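You operate a simulated robot arm through the tools that you are given. There is no shell and no other tool. Be economical: measure what you need, move in short steps, check, and stop when the job is done.

Carry out the task below with a simulated robot arm. There is one attempt and no reset: what you move stays moved.

## Task
Warm the loaf tin: light the oven at 180 and turn it off once READY lights.
Fine: SPARK on to light it, off again once it burns. The door stays shut.

It is judged by the outcome, as a careful person would: the job done as asked, and still so three seconds after it is handed in. It fails if anything else is knocked over, pushed out of place, dropped, spilled or broken.

## Robot
A 6-joint arm with a two-finger parallel gripper, fixed in place. Base frame: the origin is at the foot of the arm, x ahead of it, y to its left, z up. Lengths are in cm, angles in degrees, forces in N, time in s.
With the tool pointing down near the work surface it reaches from about 10 to 52 cm from the base axis. Its first joint turns from -66.0 to 66.0 degrees. Payload 2.7 kg.
The TCP is the grasp point between the finger pads, 2.3 cm short of the fingertips. In the tool frame z runs along the fingers and y along their closing line. The gripper opens to 9.4 cm. The fingers are 3.8 cm wide and 1 cm thick; the gripper's body (5.4 by 9.6 cm) begins 3.9 cm behind the TCP.
Orientation is that of the tool frame in the base frame, as [roll, pitch, yaw] about the fixed x, y, z axes, in that order (R = Rz(yaw) Ry(pitch) Rx(roll)). With the fingers straight down and closing along the base's y, the tool's x points along the base's -x, its y along +y and its z along -z.

## Interface
- The arm moves only by the tool step_arm. Its argument "plan" is a list of rows, each an object (a shift or turn left out is 0, a gripper value left out holds the last) with "angular": the turn, a rotation vector about the base's x, y, z in units of 5 degrees (1.0 is 5 degrees), a list of three; "linear": the shift along the base's x, y, z in units of 20 mm (1.0 is 20 mm), a list of three; "claw": the finger opening in m, from 0 to 0.094. In form: [{"angular": [rx, ry, rz], "linear": [x, y, z], "claw": claw}, ...]. A call has 1 to 12 rows; each row shifts and turns the commanded pose from where the row before left it. A call with a number of a shift or a turn outside -1 to 1 is refused whole. Each row takes 0.2 s and may step no farther than 5 cm and 8.6 degrees from the row before; otherwise, or with a gripper value out of range, the whole call is refused. A pose out of reach is approached as far as the arm can. The call stops where the force on the tool passes 40 N (or 10 N more than at its start, if that is more) or the arm is blocked; 0.2 s more then pass. Each finger travels about 4.5 cm/s and halts on what it meets, pressing with about 44 N; the grip force reading is that of the motor and also rises with nothing between the fingers. The clock runs only during rows and for 0.2 s after the last one: add rows that do not move to give the fingers time. The reply holds the time, the measured pose of the TCP, the force on the tool along the base axes, the opening and the grip force, in the units named above and with some noise, with the torque about the TCP (base axes, N m) and any sound that the robot's microphone picked up.
- Cameras (640 x 400 px; columns grow to the right, rows downward): "scene" is fixed at [8.46, -44.69, 139.36]; the picture's right is [0.65, -0.76, 0.00], its down [-0.50, -0.42, -0.75] and it looks along [0.58, 0.49, -0.66] (base axes); focal length 318 px, centre (320, 200). "wrist" rides on the gripper at [8.6, 1.6, -7.4] in the tool frame; the picture's right is [-0.18, 0.98, 0.00], its down [-0.58, -0.11, -0.81] and it looks along [-0.79, -0.15, 0.59] (tool axes); focal length 243 px, centre (320, 200). There is no depth. A picture from a camera that has moved, and an enlarged one, comes with that camera's place and axes in the base frame and with its lens.
- camera(camera): a new picture of that camera. The clock stands still meanwhile.
- zoom(camera, box): a new picture of the part [left, top, right, bottom] of that camera's present view, enlarged. The clock stands still meanwhile.
- finish_job(): hands the job in; it is judged then, once.

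Go step by step. Nothing tells you positions but the pictures and the camera data: compare them with the known pose of the tool, close in by small moves and look again before you grip or let go. The budget is 120 turns and 64 pictures, counting those below and the enlarged ones. Unless the task says otherwise, let go and move clear before handing in, and close with one line.

The tools are called after "Emit:" by a JSON object that holds its "method" and its "body". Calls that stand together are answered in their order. step_arm: Moves the arm, as the interface text tells. Its arguments: {"type":"object","properties":{"plan":{"type":"array"}},"required":["plan"]} The other tools are called the same way: camera (camera) takes a picture; zoom (camera, box) takes an enlarged picture of a part of a camera's view; finish_job () hands the job in.

At the start:

```text
time_s: 0.0
eef_pos: [38.18, 16.06, 98.26]
tcp_rot: [-179.9, 0.0, 180.0]
wrist_force: [-0.2, -0.1, -0.2]
wrist_torque: [-0.01, 0.03, 0.0]
opening: 9.39
finger_force: 0.0
```

scene: 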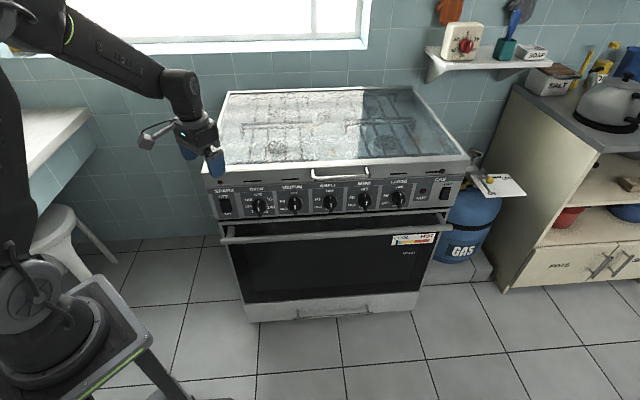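
wrist: 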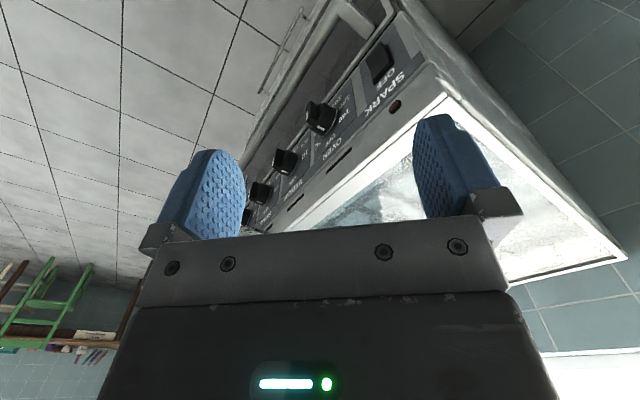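

I see a stove with a glass lid, a panel of knobs, SPARK switch at the left, a GAS switch/bottle at the right. I'll enlarge the panel and the gas bottle first.

Emit:
{"method": "zoom", "body": {"camera": "scene", "box": [200, 165, 340, 250]}}

Emit:
{"method": "zoom", "body": {"camera": "scene", "box": [330, 165, 470, 250]}}

Emit:
{"method": "zoom", "body": {"camera": "scene", "box": [430, 140, 540, 270]}}

```text
4.57 times, centred on (270, 208) of scene
camera zoom: at [8.46, -44.69, 139.36], right [0.65, -0.76, 0.0], down [-0.5, -0.42, -0.75], along [0.58, 0.49, -0.66], focal length 1454 px, centre (549, 166)
```

zoom: 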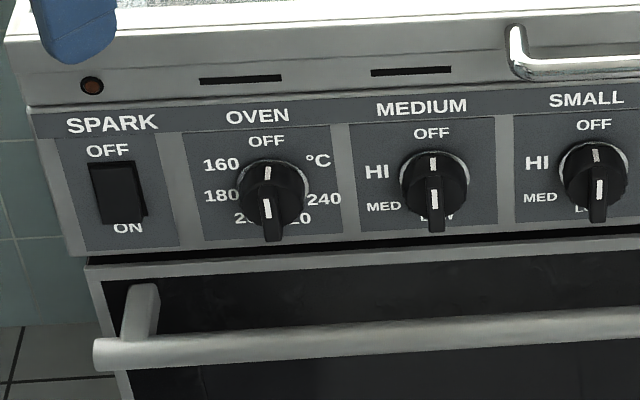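

```text
4.57 times, centred on (400, 208) of scene
camera zoom: at [8.46, -44.69, 139.36], right [0.65, -0.76, 0.0], down [-0.5, -0.42, -0.75], along [0.58, 0.49, -0.66], focal length 1454 px, centre (-46, 166)
```

zoom: 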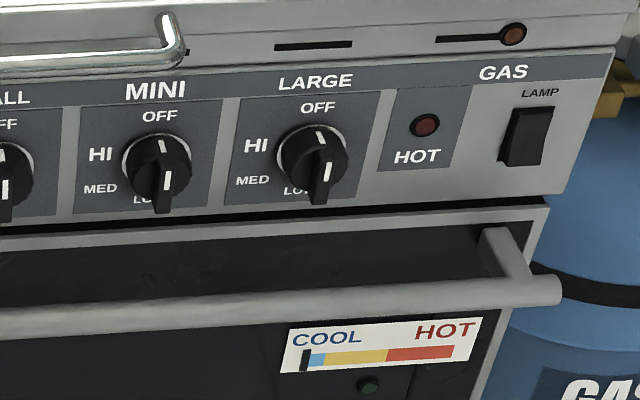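

```text
3.08 times, centred on (485, 205) of scene
camera zoom: at [8.46, -44.69, 139.36], right [0.65, -0.76, 0.0], down [-0.5, -0.42, -0.75], along [0.58, 0.49, -0.66], focal length 979 px, centre (-188, 185)
```

zoom: 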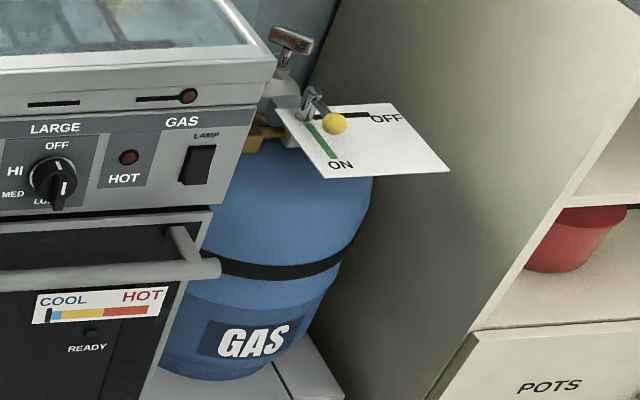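

SPARK triangulates to about (44.2, 22.2, 75.6) and the OVEN knob tip to about (50.1, 14.1, 76.1). The panel faces roughly (-0.74, -0.67, 0). I'll check whether the gas lever is already on, and take a closer look at the knob.

Emit:
{"method": "zoom", "body": {"camera": "scene", "box": [464, 145, 530, 200]}}

Emit:
{"method": "zoom", "body": {"camera": "scene", "box": [210, 178, 280, 222]}}

Emit:
{"method": "zoom", "body": {"camera": "wrist", "box": [240, 20, 440, 220]}}

```text
7.27 times, centred on (497, 172) of scene
camera zoom: at [8.46, -44.69, 139.36], right [0.65, -0.76, 0.0], down [-0.5, -0.42, -0.75], along [0.58, 0.49, -0.66], focal length 2313 px, centre (-967, 400)
```

zoom: 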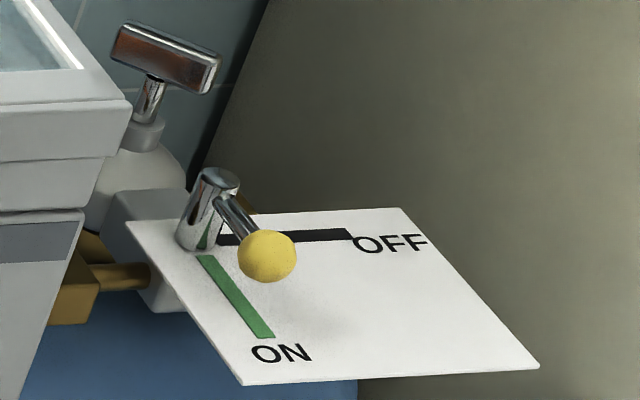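

```text
9.09 times, centred on (245, 200) of scene
camera zoom: at [8.46, -44.69, 139.36], right [0.65, -0.76, 0.0], down [-0.5, -0.42, -0.75], along [0.58, 0.49, -0.66], focal length 2891 px, centre (1002, 200)
```

zoom: 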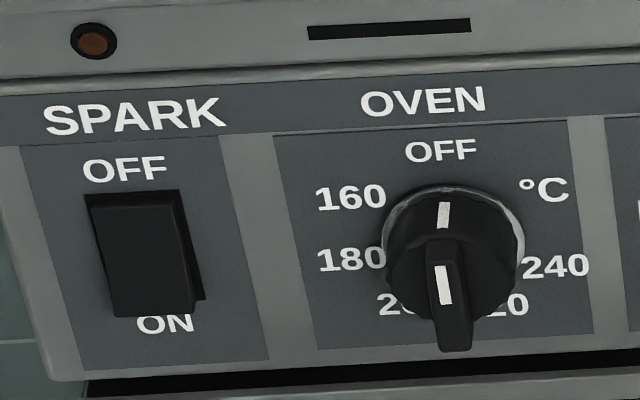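

```text
2.00 times, centred on (340, 120) of wrist
camera zoom: at [29.47, 17.53, 105.81], right [0.18, 0.98, 0.0], down [0.58, -0.11, 0.81], along [0.79, -0.15, -0.59], focal length 485 px, centre (280, 360)
```

zoom: 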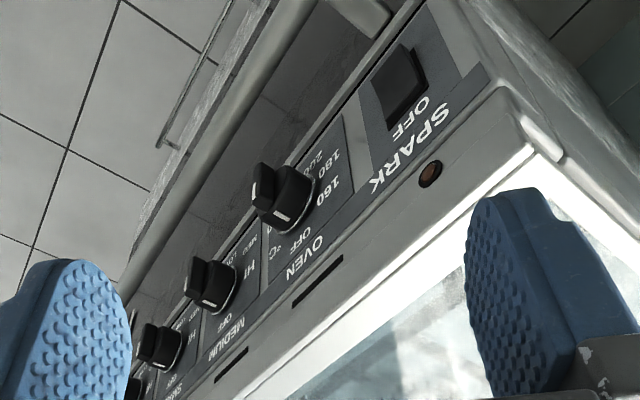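

The gas lever lies parallel to the green ON strip, so gas is already on. SPARK is a rocker with ON at the bottom. I'll turn the tool horizontal to face the panel, doing the yaw first and then the pitch.

Emit:
{"method": "step_arm", "body": {"plan": [{"angular": [0, 0, 0.933], "claw": 0.04}, {"angular": [0, 0, 0.933]}, {"angular": [0, 0, 0.933]}, {"angular": [0, 0, 0.933]}, {"angular": [0, 0, 0.933]}, {"angular": [0, 0, 0.933]}, {"angular": [0, 0, 0.933]}, {"angular": [0, 0, 0.933]}, {"angular": [0, 0, 0.933]}]}}

Emit:
{"method": "step_arm", "body": {"plan": [{"angular": [0.67, -0.74, 0], "linear": [-0.25, -0.25, 0]}, {"angular": [0.67, -0.74, 0], "linear": [-0.25, -0.25, 0]}, {"angular": [0.67, -0.74, 0], "linear": [-0.25, -0.25, 0]}, {"angular": [0.67, -0.74, 0], "linear": [-0.25, -0.25, 0]}, {"angular": [0.67, -0.74, 0]}, {"angular": [0.67, -0.74, 0]}, {"angular": [0.67, -0.74, 0]}, {"angular": [0.67, -0.74, 0]}, {"angular": [0.67, -0.74, 0]}]}}

Emit:
{"method": "step_arm", "body": {"plan": [{"angular": [0.67, -0.74, 0]}, {"angular": [0.67, -0.74, 0]}, {"angular": [0.67, -0.74, 0]}, {"angular": [0.67, -0.74, 0]}, {"angular": [0.67, -0.74, 0]}, {"angular": [0.67, -0.74, 0]}, {"angular": [0.67, -0.74, 0]}, {"angular": [0.67, -0.74, 0]}, {"angular": [0.67, -0.74, 0]}]}}

Emit:
{"method": "camera", "body": {"camera": "wrist"}}

Emit:
{"method": "camera", "body": {"camera": "scene"}}

```text
time_s: 2.0
eef_pos: [37.99, 16.01, 98.29]
tcp_rot: [-179.9, -0.1, -137.9]
wrist_force: [-0.3, -0.5, -0.4]
wrist_torque: [-0.05, 0.0, 0.0]
opening: 4.01
finger_force: 0.1
```

```text
time_s: 4.0
eef_pos: [36.11, 13.95, 98.28]
tcp_rot: [179.8, 45.0, -138.0]
wrist_force: [-0.1, -1.0, -0.4]
wrist_torque: [-0.01, 0.01, -0.01]
opening: 3.98
finger_force: 0.1
```

```text
time_s: 6.0
eef_pos: [36.89, 13.67, 99.26]
tcp_rot: [117.9, 89.6, 160.1]
wrist_force: [0.9, -0.1, -0.2]
wrist_torque: [0.01, -0.04, 0.01]
opening: 4.02
finger_force: 0.0
out of reach, approached as far as the arm can: row 9
```

```text
55 pictures are left
camera wrist: at [30.18, 9.92, 90.71], right [-0.66, 0.73, 0.19], down [-0.52, -0.62, 0.58], along [0.54, 0.29, 0.79], focal length 243 px, centre (320, 200)
```

wrist: 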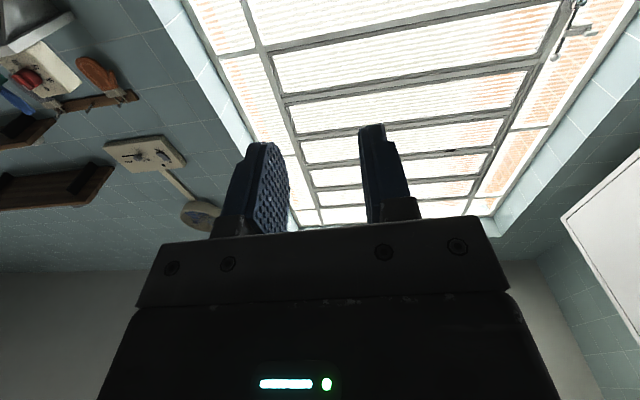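

```text
54 pictures are left
```

scene: 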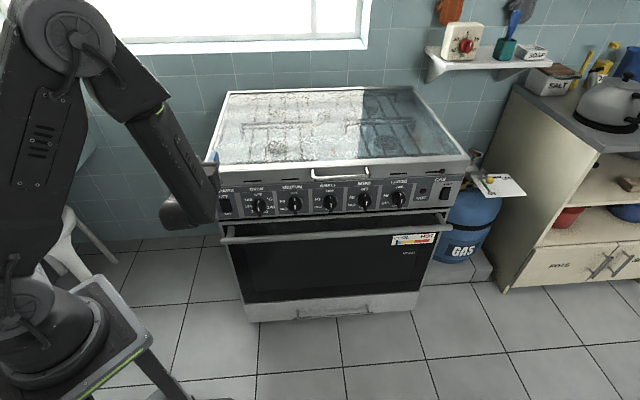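

The tool faces the panel about 12 cm off it, level with z≈99. I'll close the fingers and go down to switch height at this distance.

Emit:
{"method": "step_arm", "body": {"plan": [{"linear": [-0.3, 0, -1], "claw": 0.0}, {"linear": [0, 0, -1]}, {"linear": [0, 0, -1]}, {"linear": [0, 0, -1]}, {"linear": [0, 0, -1]}, {"linear": [0, 0, -1]}, {"linear": [0, 0, -1]}, {"linear": [0, 0, -1]}, {"linear": [0, 0, -1]}, {"linear": [0, 0, -1]}, {"linear": [0, 0, -1]}]}}

Emit:
{"method": "camera", "body": {"camera": "wrist"}}

Emit:
{"method": "camera", "body": {"camera": "scene"}}

```text
time_s: 8.4
eef_pos: [46.66, 11.05, 86.23]
tcp_rot: [117.4, 89.6, 159.7]
wrist_force: [0.3, 0.0, -0.3]
wrist_torque: [-0.01, 0.0, -0.04]
opening: 0.02
finger_force: 42.3
out of reach, approached as far as the arm can: row 1, 2, 3, 4, 5, 6, 7, 8, 9, 10, 11
```

```text
53 pictures are left
camera wrist: at [40.02, 7.2, 77.68], right [-0.66, 0.73, 0.19], down [-0.52, -0.62, 0.58], along [0.54, 0.29, 0.79], focal length 243 px, centre (320, 200)
```

wrist: 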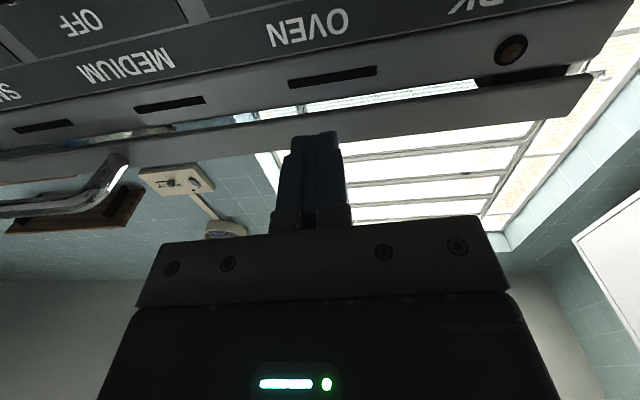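

```text
52 pictures are left
```

scene: 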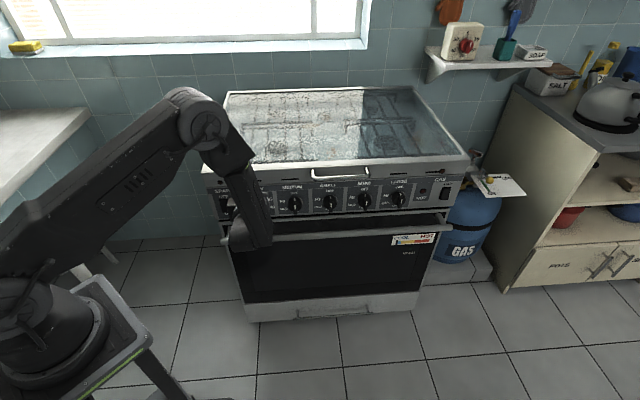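

At this height the wrist can't be fully horizontal and the arm slid toward the panel. A tool tilted 25–35° downward should do, so I'll tilt it and see where it settles.

Emit:
{"method": "step_arm", "body": {"plan": [{"angular": [-0.67, 0.74, 0]}, {"angular": [-0.67, 0.74, 0]}, {"angular": [-0.67, 0.74, 0]}, {"angular": [-0.67, 0.74, 0]}, {"angular": [-0.67, 0.74, 0]}, {"angular": [-0.67, 0.74, 0]}, {"angular": [-0.67, 0.74, 0]}]}}

```text
time_s: 10.0
eef_pos: [46.65, 11.08, 86.16]
tcp_rot: [179.9, 54.8, -138.0]
wrist_force: [0.5, 0.6, 0.1]
wrist_torque: [-0.02, -0.02, -0.03]
opening: 0.0
finger_force: 42.6
```

The tilt is now 35° and moves start from the measured pose. Next I'll go to a standoff in front of SPARK at about (38.5, 17, 76) and look.

Emit:
{"method": "step_arm", "body": {"plan": [{"linear": [-0.81, 0.59, -1]}, {"linear": [-0.81, 0.59, -1]}, {"linear": [-0.81, 0.59, -1]}, {"linear": [-0.81, 0.59, -1]}, {"linear": [-0.81, 0.59, -1]}, {}]}}

Emit:
{"method": "camera", "body": {"camera": "wrist"}}

Emit:
{"method": "zoom", "body": {"camera": "scene", "box": [160, 120, 340, 260]}}

```text
time_s: 11.4
eef_pos: [42.33, 16.94, 78.26]
tcp_rot: [178.5, 54.7, -139.1]
wrist_force: [0.0, -0.6, -0.2]
wrist_torque: [0.02, 0.04, 0.03]
opening: 0.0
finger_force: 42.4
out of reach, approached as far as the arm can: row 4, 5
```

```text
51 pictures are left
camera wrist: at [32.93, 10.58, 75.56], right [-0.58, 0.8, 0.17], down [-0.15, -0.31, 0.94], along [0.8, 0.52, 0.3], focal length 243 px, centre (320, 200)
```

wrist: 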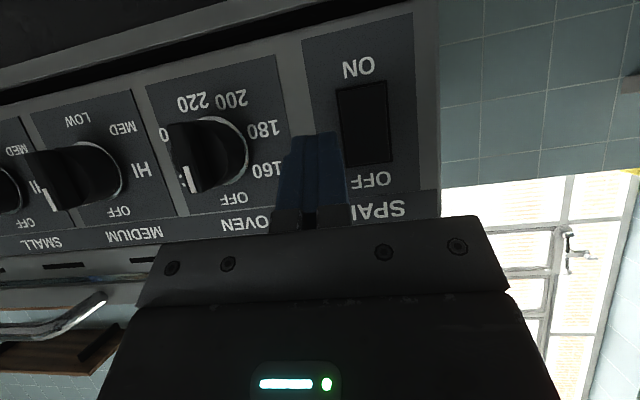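

```text
2.86 times, centred on (250, 190) of scene
camera zoom: at [8.46, -44.69, 139.36], right [0.65, -0.76, 0.0], down [-0.5, -0.42, -0.75], along [0.58, 0.49, -0.66], focal length 909 px, centre (520, 229)
```

zoom: 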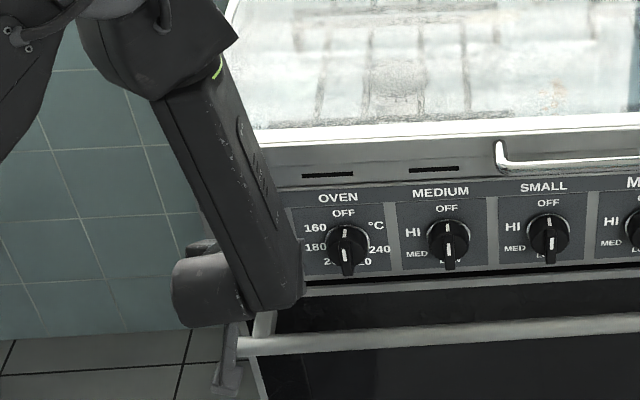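

The wrist view is clear: the rocker is centred at (44.2, 22.2) and spans z≈74–78.5. I'll shift left so the fingertip is in front of it and then go down.

Emit:
{"method": "step_arm", "body": {"plan": [{"linear": [-0.44, 0.48, 0]}, {"linear": [-0.44, 0.48, 0]}, {"linear": [0, 0, -0.8]}, {"linear": [0.1, 0.1, -0.8]}, {}]}}

Emit:
{"method": "camera", "body": {"camera": "wrist"}}

```text
time_s: 12.2
eef_pos: [42.7, 18.87, 78.27]
tcp_rot: [178.6, 55.4, -138.5]
wrist_force: [-17.3, -14.2, 20.6]
wrist_torque: [0.44, -0.34, 0.22]
opening: 0.0
finger_force: 42.4
out of reach, approached as far as the arm can: row 1, 2, 3, 4
stopped in row 4: the force on the tool passed its limit at 81 N (the readings are from after the stop); the commanded pose is now the measured one
```

```text
49 pictures are left
camera wrist: at [33.42, 12.44, 75.64], right [-0.59, 0.79, 0.16], down [-0.16, -0.32, 0.93], along [0.79, 0.52, 0.32], focal length 243 px, centre (320, 200)
```

wrist: 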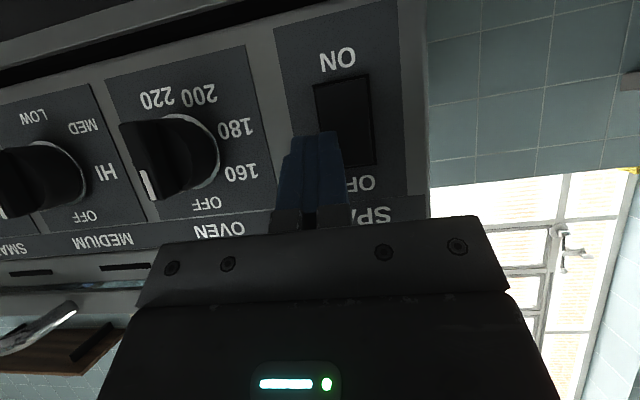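

The arm's reach boundary pushed it forward into the panel with a brief touch. I'll back off while steepening the tilt to about 55° for more room.

Emit:
{"method": "step_arm", "body": {"plan": [{"linear": [-0.35, -0.3, 0.5], "angular": [-0.67, 0.74, 0]}, {"linear": [-0.35, -0.3, 0.2], "angular": [-0.67, 0.74, 0]}, {"linear": [-0.35, -0.3, 0], "angular": [-0.67, 0.74, 0]}, {"linear": [-0.3, 0.0, 0], "angular": [-0.67, 0.74, 0]}, {}]}}

```text
time_s: 13.4
eef_pos: [39.99, 17.14, 79.76]
tcp_rot: [179.1, 35.3, -138.2]
wrist_force: [-0.3, 0.0, -0.3]
wrist_torque: [-0.01, 0.0, 0.0]
opening: 0.0
finger_force: 42.5
```

Clear of the panel and within reach now. Going down to z≈75.6 and aligning with the rocker.

Emit:
{"method": "step_arm", "body": {"plan": [{"linear": [-0.15, 0.17, -0.7]}, {"linear": [-0.15, 0.17, -0.7]}, {"linear": [0, 0, -0.7]}, {}]}}

Emit:
{"method": "camera", "body": {"camera": "wrist"}}

```text
time_s: 14.4
eef_pos: [39.51, 17.71, 75.49]
tcp_rot: [179.0, 35.5, -138.3]
wrist_force: [-0.6, 0.5, 1.0]
wrist_torque: [0.02, 0.02, -0.02]
opening: 0.0
finger_force: 42.1
```

```text
48 pictures are left
camera wrist: at [30.0, 11.24, 76.69], right [-0.55, 0.83, 0.12], down [0.09, -0.09, 0.99], along [0.83, 0.56, -0.02], focal length 243 px, centre (320, 200)
```

wrist: 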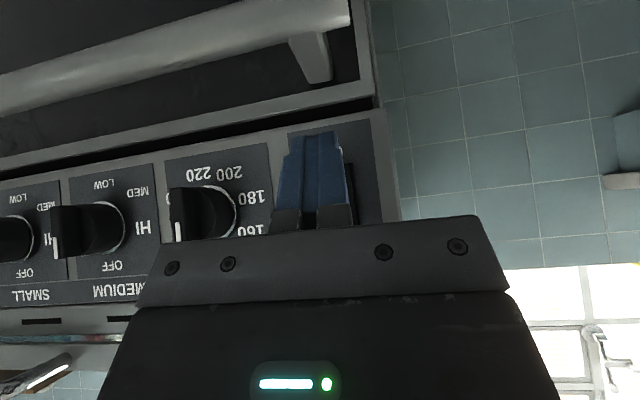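

Aligned in front of the rocker's lower half. Pushing straight in until contact.

Emit:
{"method": "step_arm", "body": {"plan": [{"linear": [0.35, 0.35, 0]}, {"linear": [0.35, 0.34, 0]}, {"linear": [0.28, 0.26, 0]}, {"linear": [0.2, 0.18, 0]}, {"linear": [0.2, 0.18, 0]}, {"linear": [0.2, 0.18, 0]}, {"linear": [0.2, 0.18, 0]}, {"linear": [0.2, 0.18, 0]}]}}

Emit:
{"method": "camera", "body": {"camera": "wrist"}}

```text
time_s: 15.6
eef_pos: [41.48, 19.67, 75.18]
tcp_rot: [178.9, 34.3, -138.4]
wrist_force: [-3.8, -2.9, -0.7]
wrist_torque: [0.04, 0.01, 0.0]
opening: 0.01
finger_force: 42.2
heard: click
stopped in row 5: the force on the tool passed its limit at 64 N (the readings are from after the stop); the commanded pose is now the measured one
```

```text
47 pictures are left
camera wrist: at [32.03, 13.26, 76.57], right [-0.55, 0.83, 0.12], down [0.1, -0.07, 0.99], along [0.83, 0.55, -0.05], focal length 243 px, centre (320, 200)
```

wrist: 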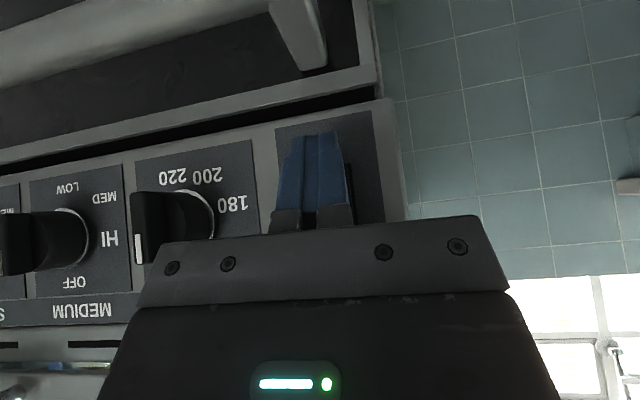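

A click was heard and the force dropped, so SPARK should be on. I'll back off, move in front of the OVEN knob and look at both.

Emit:
{"method": "step_arm", "body": {"plan": [{"linear": [-0.74, -0.67, 0]}, {"linear": [-0.74, -0.67, 0]}, {"linear": [0.67, -0.74, 0.3]}, {"linear": [0.67, -0.74, 0.3]}, {"linear": [0.67, -0.74, 0.3]}, {"linear": [0.67, -0.74, 0.3]}, {"linear": [0.5, -0.56, 0.3]}, {}]}}

Emit:
{"method": "camera", "body": {"camera": "wrist"}}

Emit:
{"method": "zoom", "body": {"camera": "scene", "box": [200, 165, 300, 235]}}

```text
time_s: 17.4
eef_pos: [44.94, 10.03, 78.33]
tcp_rot: [178.9, 34.3, -138.3]
wrist_force: [0.0, 0.3, -0.3]
wrist_torque: [0.04, 0.03, 0.0]
opening: 0.0
finger_force: 42.9
```

```text
46 pictures are left
camera wrist: at [35.52, 3.51, 79.65], right [-0.55, 0.83, 0.12], down [0.1, -0.07, 0.99], along [0.83, 0.55, -0.05], focal length 243 px, centre (320, 200)
```

wrist: 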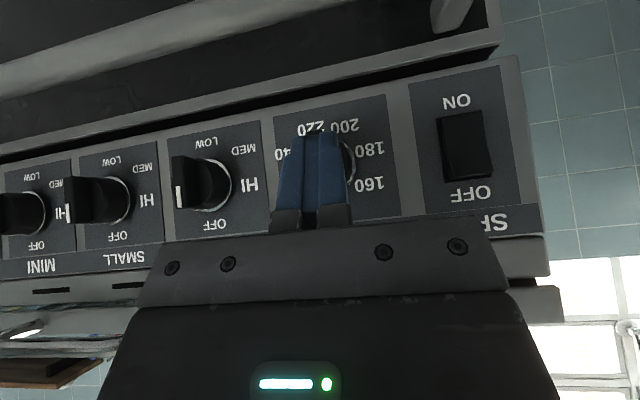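

```text
5.71 times, centred on (250, 200) of scene
camera zoom: at [8.46, -44.69, 139.36], right [0.65, -0.76, 0.0], down [-0.5, -0.42, -0.75], along [0.58, 0.49, -0.66], focal length 1817 px, centre (720, 200)
```

zoom: 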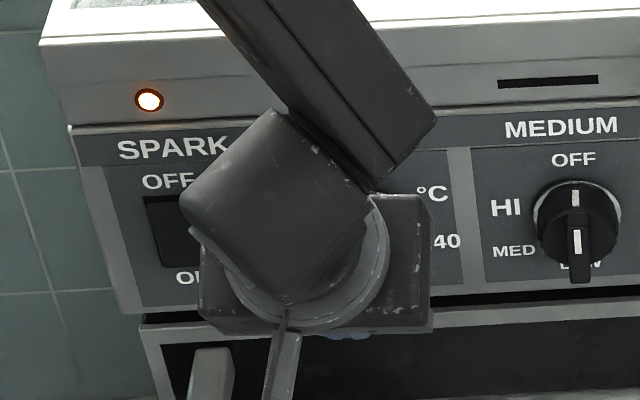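

SPARK lamp is lit, so it is on. The OVEN knob's axis is at about t=23.15 along the panel, z≈76.5, with its grip bar's front about 3.8 cm off the panel. I'll put the closed fingertips to the right of the bar's upper half, then push it left in an arc (counter-clockwise).

Emit:
{"method": "step_arm", "body": {"plan": [{"linear": [0.48, -0.54, 0]}, {"linear": [0.48, -0.54, 0]}, {"linear": [0.37, 0.335, 0]}, {"linear": [0.37, 0.335, 0]}, {"linear": [0.18, 0.16, 0]}, {}]}}

Emit:
{"method": "camera", "body": {"camera": "wrist"}}

Emit:
{"method": "zoom", "body": {"camera": "scene", "box": [210, 165, 310, 235]}}

```text
time_s: 18.8
eef_pos: [48.73, 9.64, 78.18]
tcp_rot: [178.9, 34.4, -138.4]
wrist_force: [0.5, 0.1, -0.8]
wrist_torque: [-0.02, -0.01, -0.01]
opening: 0.01
finger_force: 42.2
```

```text
44 pictures are left
camera wrist: at [39.24, 3.09, 79.6], right [-0.55, 0.83, 0.12], down [0.1, -0.07, 0.99], along [0.83, 0.55, -0.04], focal length 243 px, centre (320, 200)
```

wrist: 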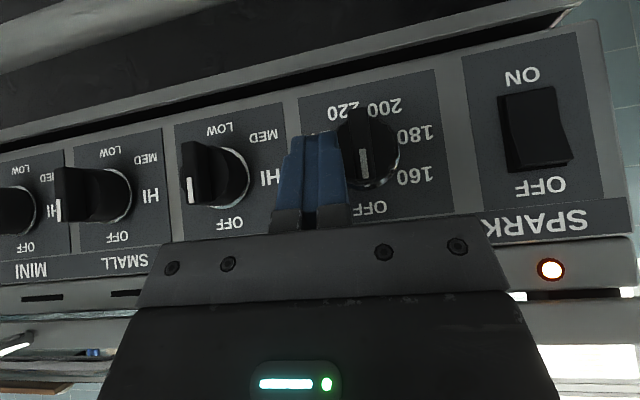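

```text
5.71 times, centred on (260, 200) of scene
camera zoom: at [8.46, -44.69, 139.36], right [0.65, -0.76, 0.0], down [-0.5, -0.42, -0.75], along [0.58, 0.49, -0.66], focal length 1817 px, centre (663, 200)
```

zoom: 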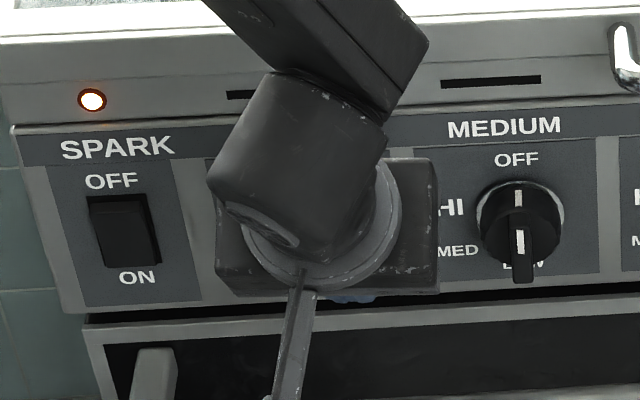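

The fingertips are right of the bar, clear of the other knobs. Pushing left along the arc for the first part.

Emit:
{"method": "step_arm", "body": {"plan": [{"linear": [-0.268, 0.297, 0.2]}, {"linear": [-0.25, 0.279, 0.225]}, {"linear": [-0.288, 0.32, 0.06]}, {}]}}

Emit:
{"method": "camera", "body": {"camera": "wrist"}}

```text
time_s: 19.5
eef_pos: [47.91, 10.23, 78.98]
tcp_rot: [179.9, 33.9, -138.7]
wrist_force: [5.9, -3.2, -0.9]
wrist_torque: [-0.08, -0.09, -0.11]
opening: 0.01
finger_force: 42.0
stopped in row 3: the force on the tool passed its limit at 48 N (the readings are from after the stop); the commanded pose is now the measured one
```

```text
42 pictures are left
camera wrist: at [38.39, 3.8, 80.38], right [-0.53, 0.84, 0.1], down [0.1, -0.06, 0.99], along [0.84, 0.54, -0.05], focal length 243 px, centre (320, 200)
```

wrist: 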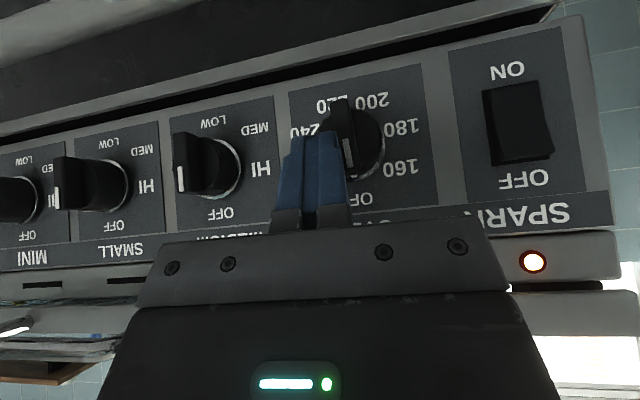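

The push stalled at about 48 N with the knob barely moved. I'll look closer at the contact before pushing again.

Emit:
{"method": "zoom", "body": {"camera": "wrist", "box": [270, 60, 450, 230]}}

```text
2.35 times, centred on (360, 145) of wrist
camera zoom: at [38.39, 3.8, 80.38], right [-0.53, 0.84, 0.1], down [0.1, -0.06, 0.99], along [0.84, 0.54, -0.05], focal length 571 px, centre (226, 329)
```

zoom: 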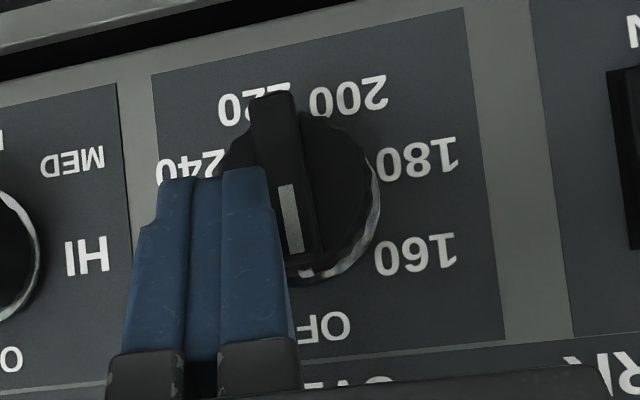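

The fingers do bear against the bar's upper half. I'll retry with a slow push, since the earlier one may have been an impact spike.

Emit:
{"method": "step_arm", "body": {"plan": [{"linear": [-0.07, 0.075, 0]}, {"linear": [-0.07, 0.075, 0]}, {"linear": [-0.07, 0.075, 0]}, {"linear": [-0.07, 0.075, 0]}, {"linear": [-0.07, 0.075, 0]}, {"linear": [-0.07, 0.075, 0]}, {"linear": [-0.07, 0.075, 0]}, {"linear": [-0.07, 0.075, 0]}]}}

```text
time_s: 20.4
eef_pos: [47.92, 10.13, 79.03]
tcp_rot: [-179.4, 33.8, -139.0]
wrist_force: [6.9, -5.3, -2.7]
wrist_torque: [-0.19, -0.06, -0.16]
opening: 0.01
finger_force: 42.2
stopped in row 4: the force on the tool passed its limit at 41 N (the readings are from after the stop); the commanded pose is now the measured one
```

It won't turn under 40 N, so this is likely a push-and-turn safety knob. I'll ease off sideways, press the fingertip inward on the knob's face and see whether it travels.

Emit:
{"method": "step_arm", "body": {"plan": [{"linear": [0.12, -0.13, 0]}, {"linear": [0.1, 0.09, 0]}, {"linear": [0.1, 0.09, 0]}, {"linear": [0.1, 0.09, 0]}, {"linear": [0.1, 0.09, 0]}]}}

Emit:
{"method": "zoom", "body": {"camera": "wrist", "box": [150, 60, 450, 230]}}

```text
time_s: 21.6
eef_pos: [48.63, 10.64, 79.14]
tcp_rot: [-179.5, 33.8, -138.9]
wrist_force: [-13.1, -6.0, 10.1]
wrist_torque: [0.18, -0.01, 0.19]
opening: 0.0
finger_force: 42.2
```

```text
2.13 times, centred on (300, 145) of wrist
camera zoom: at [39.12, 4.41, 80.45], right [-0.53, 0.84, 0.1], down [0.09, -0.06, 0.99], along [0.84, 0.53, -0.05], focal length 518 px, centre (363, 317)
```

zoom: 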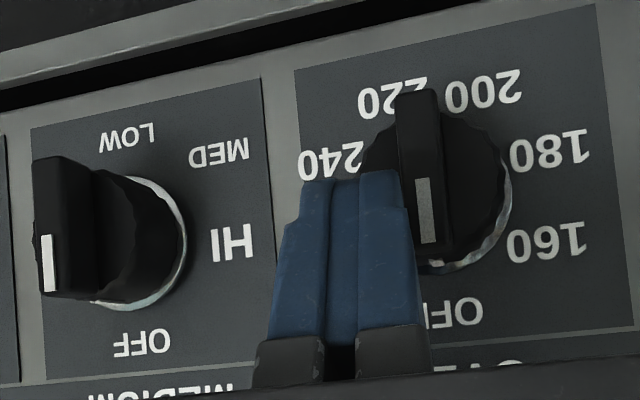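

There is now about 14 N inward on the knob face. Adding a bit more inward pressure with a leftward push.

Emit:
{"method": "step_arm", "body": {"plan": [{"linear": [0.1, 0.09, 0]}, {"linear": [0.05, 0.05, 0]}, {"linear": [-0.07, 0.08, 0]}, {"linear": [-0.07, 0.08, 0]}, {"linear": [-0.1, 0.11, 0]}, {"linear": [-0.1, 0.11, 0]}, {"linear": [-0.1, 0.11, 0]}, {"linear": [-0.1, 0.11, 0]}]}}

Emit:
{"method": "zoom", "body": {"camera": "wrist", "box": [150, 60, 450, 230]}}

```text
time_s: 22.0
eef_pos: [48.9, 10.67, 78.95]
tcp_rot: [-179.5, 33.7, -139.1]
wrist_force: [-13.2, -8.5, 13.4]
wrist_torque: [0.27, -0.05, 0.15]
opening: 0.0
finger_force: 42.3
stopped in row 2: the force on the tool passed its limit at 42 N (the readings are from after the stop); the commanded pose is now the measured one
```

```text
2.13 times, centred on (300, 145) of wrist
camera zoom: at [39.22, 4.43, 80.48], right [-0.52, 0.85, 0.1], down [0.09, -0.05, 0.99], along [0.85, 0.53, -0.05], focal length 518 px, centre (363, 317)
```

zoom: 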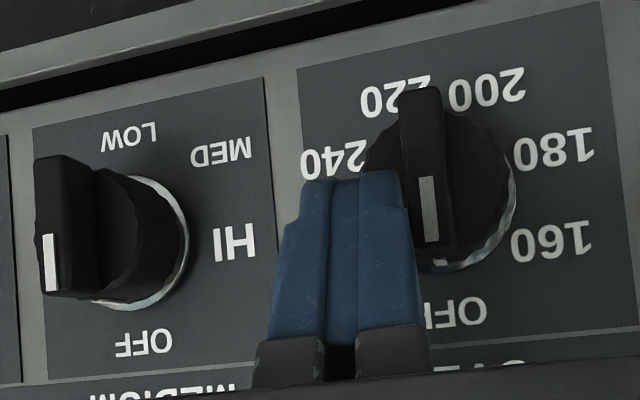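

Inward it is now firm, so either the knob is pressed in or it's at its stop. I'll push left from here while holding that pressure.

Emit:
{"method": "step_arm", "body": {"plan": [{"linear": [-0.06, 0.09, 0]}, {"linear": [-0.06, 0.09, 0]}, {"linear": [-0.07, 0.09, 0]}, {"linear": [-0.07, 0.09, 0]}, {"linear": [-0.07, 0.09, 0]}, {"linear": [-0.07, 0.09, 0]}, {"linear": [-0.07, 0.09, 0]}, {"linear": [-0.07, 0.09, 0]}]}}

Emit:
{"method": "zoom", "body": {"camera": "wrist", "box": [150, 60, 450, 230]}}

```text
time_s: 22.9
eef_pos: [48.65, 10.82, 79.18]
tcp_rot: [-179.1, 33.8, -139.2]
wrist_force: [-8.0, -10.6, 10.9]
wrist_torque: [0.11, -0.08, 0.03]
opening: 0.02
finger_force: 41.9
stopped in row 4: the force on the tool passed its limit at 42 N (the readings are from after the stop); the commanded pose is now the measured one
```

```text
2.13 times, centred on (300, 145) of wrist
camera zoom: at [39.01, 4.77, 80.6], right [-0.52, 0.85, 0.09], down [0.09, -0.05, 0.99], along [0.85, 0.52, -0.05], focal length 518 px, centre (363, 317)
```

zoom: 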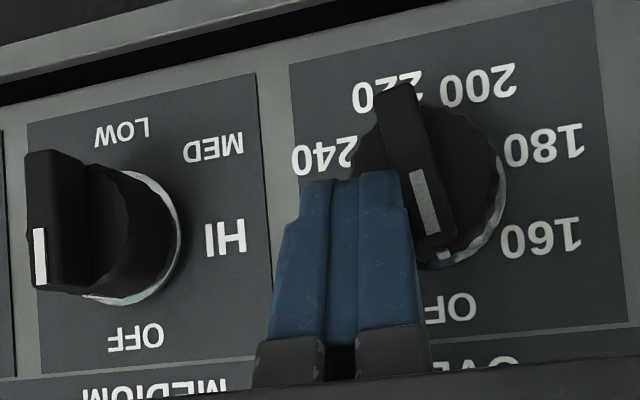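

The knob did turn about 10°, so it is push-and-turn. I'll keep pushing left in small steps.

Emit:
{"method": "step_arm", "body": {"plan": [{"linear": [-0.07, 0.075, 0]}, {"linear": [-0.08, 0.08, 0]}, {"linear": [-0.08, 0.08, 0]}, {"linear": [-0.08, 0.08, 0]}, {"linear": [-0.08, 0.08, 0]}, {"linear": [-0.08, 0.08, 0]}, {"linear": [-0.08, 0.08, 0]}, {"linear": [-0.08, 0.08, 0]}]}}

Emit:
{"method": "zoom", "body": {"camera": "wrist", "box": [150, 60, 450, 230]}}

```text
time_s: 24.1
eef_pos: [47.98, 11.52, 79.22]
tcp_rot: [-178.9, 33.9, -139.3]
wrist_force: [-8.4, -7.3, 11.8]
wrist_torque: [0.03, 0.01, 0.14]
opening: 0.01
finger_force: 42.4
stopped in row 6: the force on the tool passed its limit at 41 N (the readings are from after the stop); the commanded pose is now the measured one
```

```text
2.13 times, centred on (300, 145) of wrist
camera zoom: at [38.33, 5.44, 80.69], right [-0.52, 0.85, 0.09], down [0.09, -0.05, 1.0], along [0.85, 0.52, -0.05], focal length 518 px, centre (363, 317)
```

zoom: 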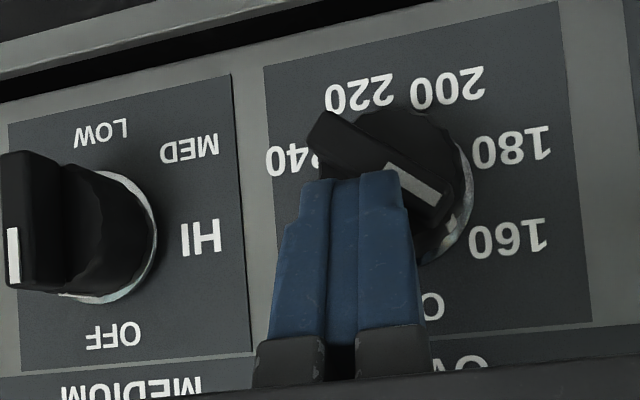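

About 50° now, near 160. Relieving the inward pressure slightly and continuing left, then down toward 180.

Emit:
{"method": "step_arm", "body": {"plan": [{"linear": [-0.1, -0.09, 0]}, {"linear": [-0.09, 0.1, 0]}, {"linear": [-0.09, 0.1, 0]}, {"linear": [-0.09, 0.1, -0.05]}, {"linear": [-0.09, 0.1, -0.05]}]}}

Emit:
{"method": "zoom", "body": {"camera": "wrist", "box": [150, 60, 450, 230]}}

```text
time_s: 25.4
eef_pos: [47.18, 12.33, 79.16]
tcp_rot: [-178.8, 34.0, -139.2]
wrist_force: [-0.8, -4.6, 16.3]
wrist_torque: [0.12, -0.39, 0.03]
opening: 0.0
finger_force: 42.9
```

```text
2.13 times, centred on (300, 145) of wrist
camera zoom: at [37.5, 6.13, 80.54], right [-0.52, 0.85, 0.09], down [0.08, -0.05, 1.0], along [0.85, 0.52, -0.04], focal length 518 px, centre (363, 317)
```

zoom: 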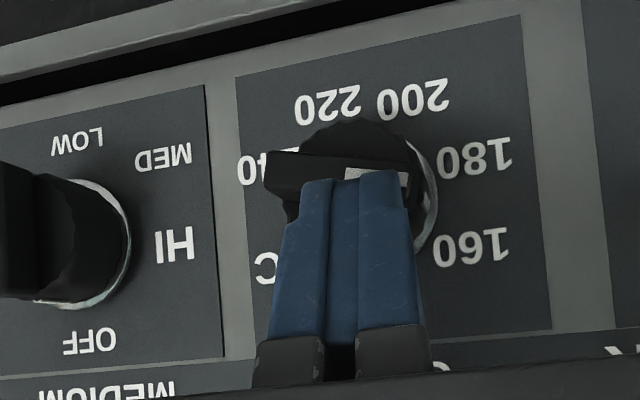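

At about 75° now; 180 is a bit further. Nudging left and down.

Emit:
{"method": "step_arm", "body": {"plan": [{"linear": [-0.1, 0.11, -0.05]}, {"linear": [-0.1, 0.11, -0.1]}, {"linear": [0, 0, -0.1]}]}}

Emit:
{"method": "zoom", "body": {"camera": "wrist", "box": [150, 60, 450, 230]}}

```text
time_s: 26.0
eef_pos: [46.64, 12.72, 78.79]
tcp_rot: [-179.0, 33.8, -139.1]
wrist_force: [-9.2, -4.0, 8.7]
wrist_torque: [0.07, -0.09, 0.09]
opening: 0.03
finger_force: 42.3
stopped in row 3: the force on the tool passed its limit at 47 N (the readings are from after the stop); the commanded pose is now the measured one
```

```text
2.13 times, centred on (300, 145) of wrist
camera zoom: at [36.98, 6.51, 80.25], right [-0.52, 0.85, 0.09], down [0.09, -0.05, 1.0], along [0.85, 0.53, -0.05], focal length 518 px, centre (363, 317)
```

zoom: 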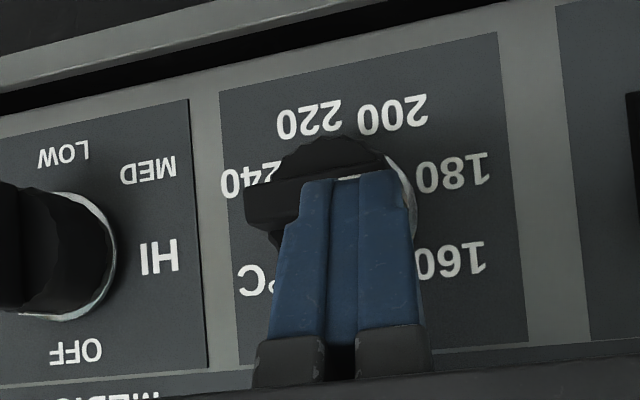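

The bar looks near horizontal, close to 180. I'll back off to see it and check for flame.

Emit:
{"method": "step_arm", "body": {"plan": [{"linear": [-0.2, -0.15, 0.2]}, {"linear": [-0.5, -0.45, 0.1]}, {"linear": [-0.7, -0.65, 0]}, {"linear": [0.5, -0.55, 0.8]}, {"linear": [0.6, -0.67, 0.8]}, {}]}}

Emit:
{"method": "zoom", "body": {"camera": "wrist", "box": [240, 60, 560, 260]}}

Emit:
{"method": "zoom", "body": {"camera": "scene", "box": [190, 150, 490, 320]}}

```text
time_s: 27.4
eef_pos: [46.25, 7.7, 82.7]
tcp_rot: [-178.8, 33.9, -139.1]
wrist_force: [-0.2, -0.1, 0.0]
wrist_torque: [0.01, -0.01, 0.04]
opening: 0.0
finger_force: 42.9
```

```text
2.00 times, centred on (400, 160) of wrist
camera zoom: at [36.5, 1.54, 84.05], right [-0.52, 0.85, 0.09], down [0.08, -0.05, 1.0], along [0.85, 0.52, -0.05], focal length 485 px, centre (160, 280)
```

zoom: 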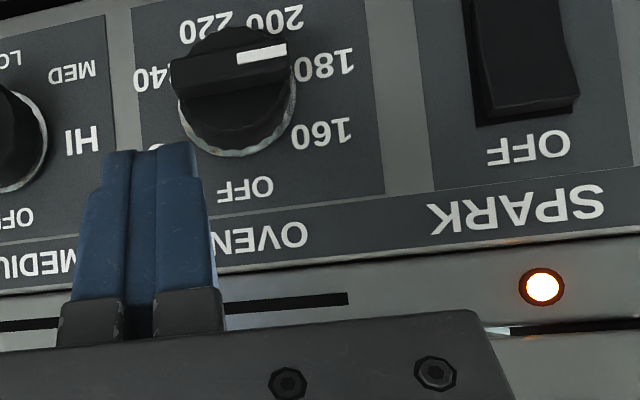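

```text
2.13 times, centred on (340, 235) of scene
camera zoom: at [8.46, -44.69, 139.36], right [0.65, -0.76, 0.0], down [-0.5, -0.42, -0.75], along [0.58, 0.49, -0.66], focal length 678 px, centre (277, 125)
```

zoom: 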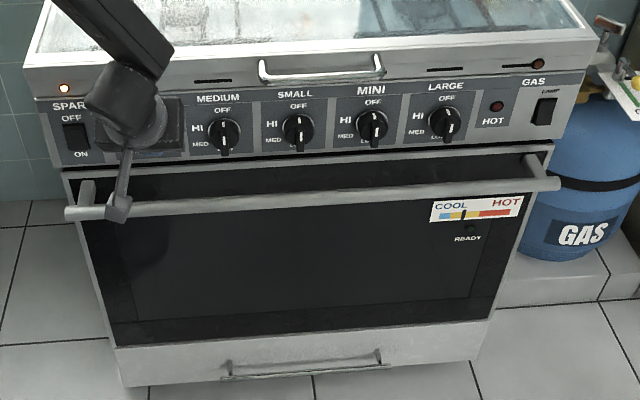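

The gauge has moved up from COOL, so the oven is burning. The pointer is at about 90° and 180 sits at about 105°, so the knob needs about 15° more, by pressing down on the bar's left half.

Emit:
{"method": "step_arm", "body": {"plan": [{"linear": [-0.59, 0.65, -0.6]}, {"linear": [-0.59, 0.65, -0.6]}, {"linear": [0.6, 0.55, -0.4]}, {"linear": [0.62, 0.55, 0]}, {"linear": [0, 0, -0.15]}, {"linear": [0, 0, -0.15]}, {"linear": [0, 0, -0.15]}]}}

Emit:
{"method": "zoom", "body": {"camera": "wrist", "box": [150, 60, 450, 230]}}

```text
time_s: 29.0
eef_pos: [46.19, 12.57, 78.58]
tcp_rot: [-178.9, 34.0, -139.0]
wrist_force: [-4.2, 3.5, 8.9]
wrist_torque: [0.1, -0.11, 0.18]
opening: 0.0
finger_force: 42.3
```

```text
2.13 times, centred on (300, 145) of wrist
camera zoom: at [36.57, 6.41, 80.0], right [-0.52, 0.85, 0.09], down [0.08, -0.05, 1.0], along [0.85, 0.53, -0.04], focal length 518 px, centre (363, 317)
```

zoom: 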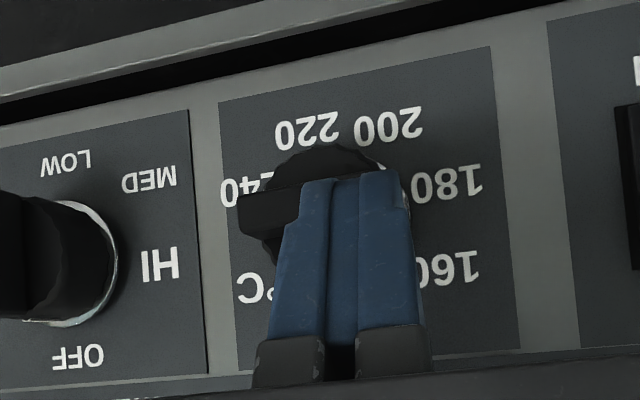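

In contact with about 9 N on it. Pressing down a bit more.

Emit:
{"method": "step_arm", "body": {"plan": [{"linear": [0, 0, -0.08]}, {"linear": [0, 0, -0.08]}, {"linear": [0, 0, -0.08]}, {"linear": [0, 0, -0.08]}]}}

Emit:
{"method": "zoom", "body": {"camera": "wrist", "box": [150, 60, 450, 230]}}

Emit:
{"method": "zoom", "body": {"camera": "scene", "box": [380, 220, 450, 264]}}

```text
time_s: 30.0
eef_pos: [46.2, 12.5, 77.86]
tcp_rot: [-179.0, 33.8, -139.2]
wrist_force: [-6.8, 4.4, 1.9]
wrist_torque: [0.05, 0.1, 0.14]
opening: 0.01
finger_force: 42.3
```

```text
2.13 times, centred on (300, 145) of wrist
camera zoom: at [36.43, 6.4, 79.25], right [-0.52, 0.85, 0.09], down [0.09, -0.05, 0.99], along [0.85, 0.52, -0.05], focal length 518 px, centre (363, 317)
```

zoom: 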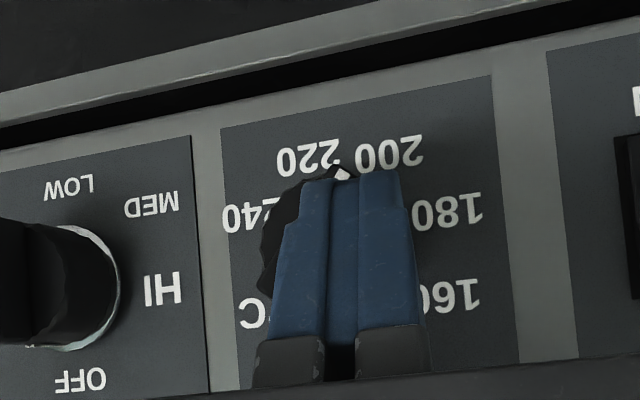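

```text
9.09 times, centred on (415, 242) of scene
camera zoom: at [8.44, -44.69, 139.36], right [0.65, -0.76, 0.0], down [-0.5, -0.42, -0.75], along [0.58, 0.49, -0.66], focal length 2891 px, centre (-544, -182)
```

zoom: 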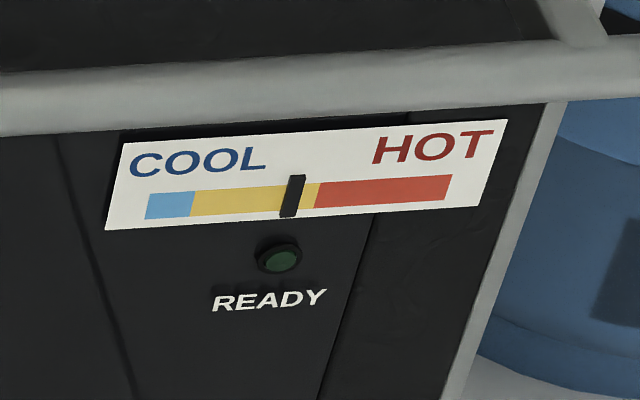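

The bar slipped further than wanted, maybe past 180. I'll back off a short way and check.

Emit:
{"method": "step_arm", "body": {"plan": [{"linear": [-0.7, -0.65, 0.3]}, {"linear": [0.6, -0.67, 1]}, {"linear": [0.4, -0.45, 1]}]}}

Emit:
{"method": "zoom", "body": {"camera": "wrist", "box": [240, 60, 560, 260]}}

Emit:
{"method": "zoom", "body": {"camera": "scene", "box": [380, 220, 450, 264]}}

```text
time_s: 30.8
eef_pos: [46.86, 9.01, 82.59]
tcp_rot: [-179.0, 34.0, -139.2]
wrist_force: [-0.6, -0.3, -0.7]
wrist_torque: [0.04, 0.0, -0.01]
opening: 0.0
finger_force: 42.0
```

```text
2.00 times, centred on (400, 160) of wrist
camera zoom: at [37.18, 2.82, 83.96], right [-0.52, 0.85, 0.09], down [0.08, -0.05, 1.0], along [0.85, 0.52, -0.05], focal length 485 px, centre (160, 280)
```

zoom: 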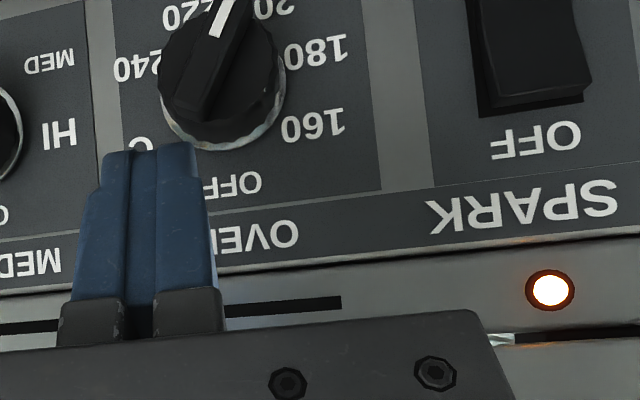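

```text
9.09 times, centred on (415, 242) of scene
camera zoom: at [8.46, -44.69, 139.36], right [0.65, -0.76, 0.0], down [-0.5, -0.42, -0.75], along [0.58, 0.49, -0.66], focal length 2891 px, centre (-544, -182)
```

zoom: 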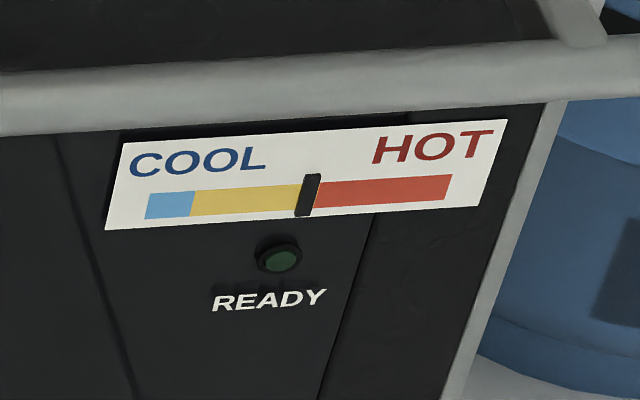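

The pointer has gone to about 205, so I must bring it back to 180 promptly by pushing the bar's upper end to the right from its left side.

Emit:
{"method": "step_arm", "body": {"plan": [{"linear": [-0.56, 0.17, -0.3]}, {"linear": [-0.4, 0.446, -0.7]}, {"linear": [-0.4, 0.446, -0.7]}, {"linear": [0.446, 0.4, 0]}, {"linear": [0.446, 0.4, 0]}, {"linear": [0.234, -0.26, 0]}, {"linear": [0.167, -0.186, 0]}, {"linear": [0.167, -0.186, 0]}, {"linear": [0.167, -0.186, 0]}]}}

Emit:
{"method": "zoom", "body": {"camera": "wrist", "box": [150, 60, 450, 230]}}

Emit:
{"method": "zoom", "body": {"camera": "scene", "box": [380, 220, 450, 264]}}

```text
time_s: 32.8
eef_pos: [47.39, 11.03, 79.07]
tcp_rot: [-178.8, 33.9, -139.1]
wrist_force: [-0.9, -0.1, 0.9]
wrist_torque: [0.02, 0.01, 0.01]
opening: 0.0
finger_force: 42.4
```

```text
2.13 times, centred on (300, 145) of wrist
camera zoom: at [37.67, 4.92, 80.48], right [-0.52, 0.85, 0.09], down [0.08, -0.05, 1.0], along [0.85, 0.52, -0.05], focal length 518 px, centre (363, 317)
```

zoom: 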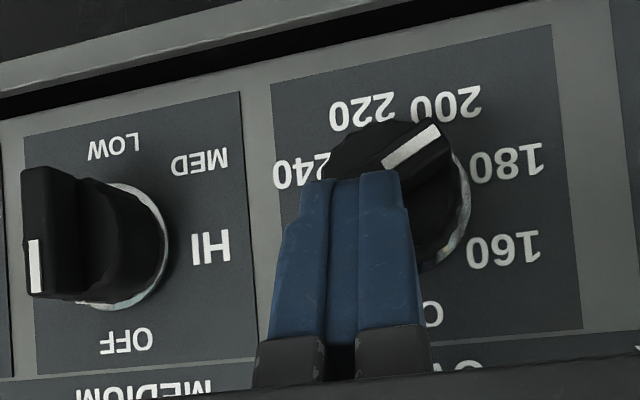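

```text
9.09 times, centred on (415, 242) of scene
camera zoom: at [8.46, -44.69, 139.36], right [0.65, -0.76, 0.0], down [-0.5, -0.42, -0.75], along [0.58, 0.49, -0.66], focal length 2891 px, centre (-544, -182)
```

zoom: 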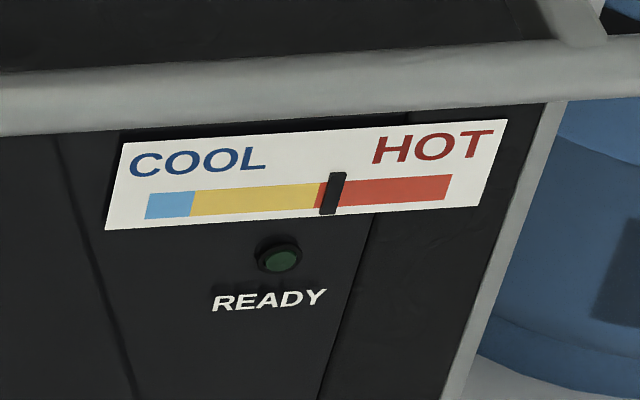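

The pointer is at about 116°, and 180 is at 105°. One small nudge more to the right.

Emit:
{"method": "step_arm", "body": {"plan": [{"linear": [0.07, -0.078, 0]}, {"linear": [0.055, -0.06, 0]}, {}]}}

Emit:
{"method": "zoom", "body": {"camera": "wrist", "box": [150, 60, 450, 230]}}

```text
time_s: 33.6
eef_pos: [47.64, 10.85, 79.04]
tcp_rot: [-178.9, 34.0, -139.0]
wrist_force: [-0.1, -0.1, 0.2]
wrist_torque: [0.0, -0.02, 0.0]
opening: 0.0
finger_force: 42.6
```

```text
2.13 times, centred on (300, 145) of wrist
camera zoom: at [37.94, 4.66, 80.5], right [-0.52, 0.85, 0.09], down [0.08, -0.05, 1.0], along [0.85, 0.52, -0.05], focal length 518 px, centre (363, 317)
```

zoom: 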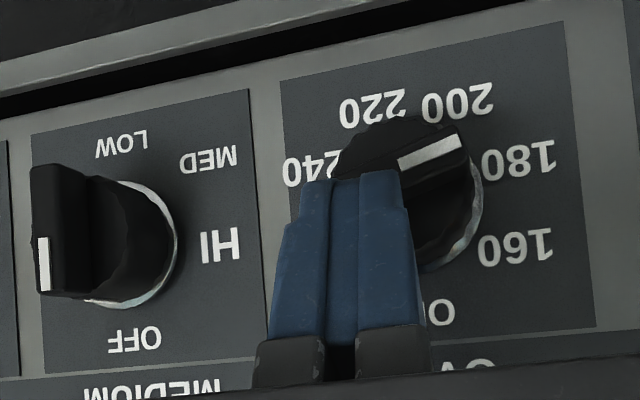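

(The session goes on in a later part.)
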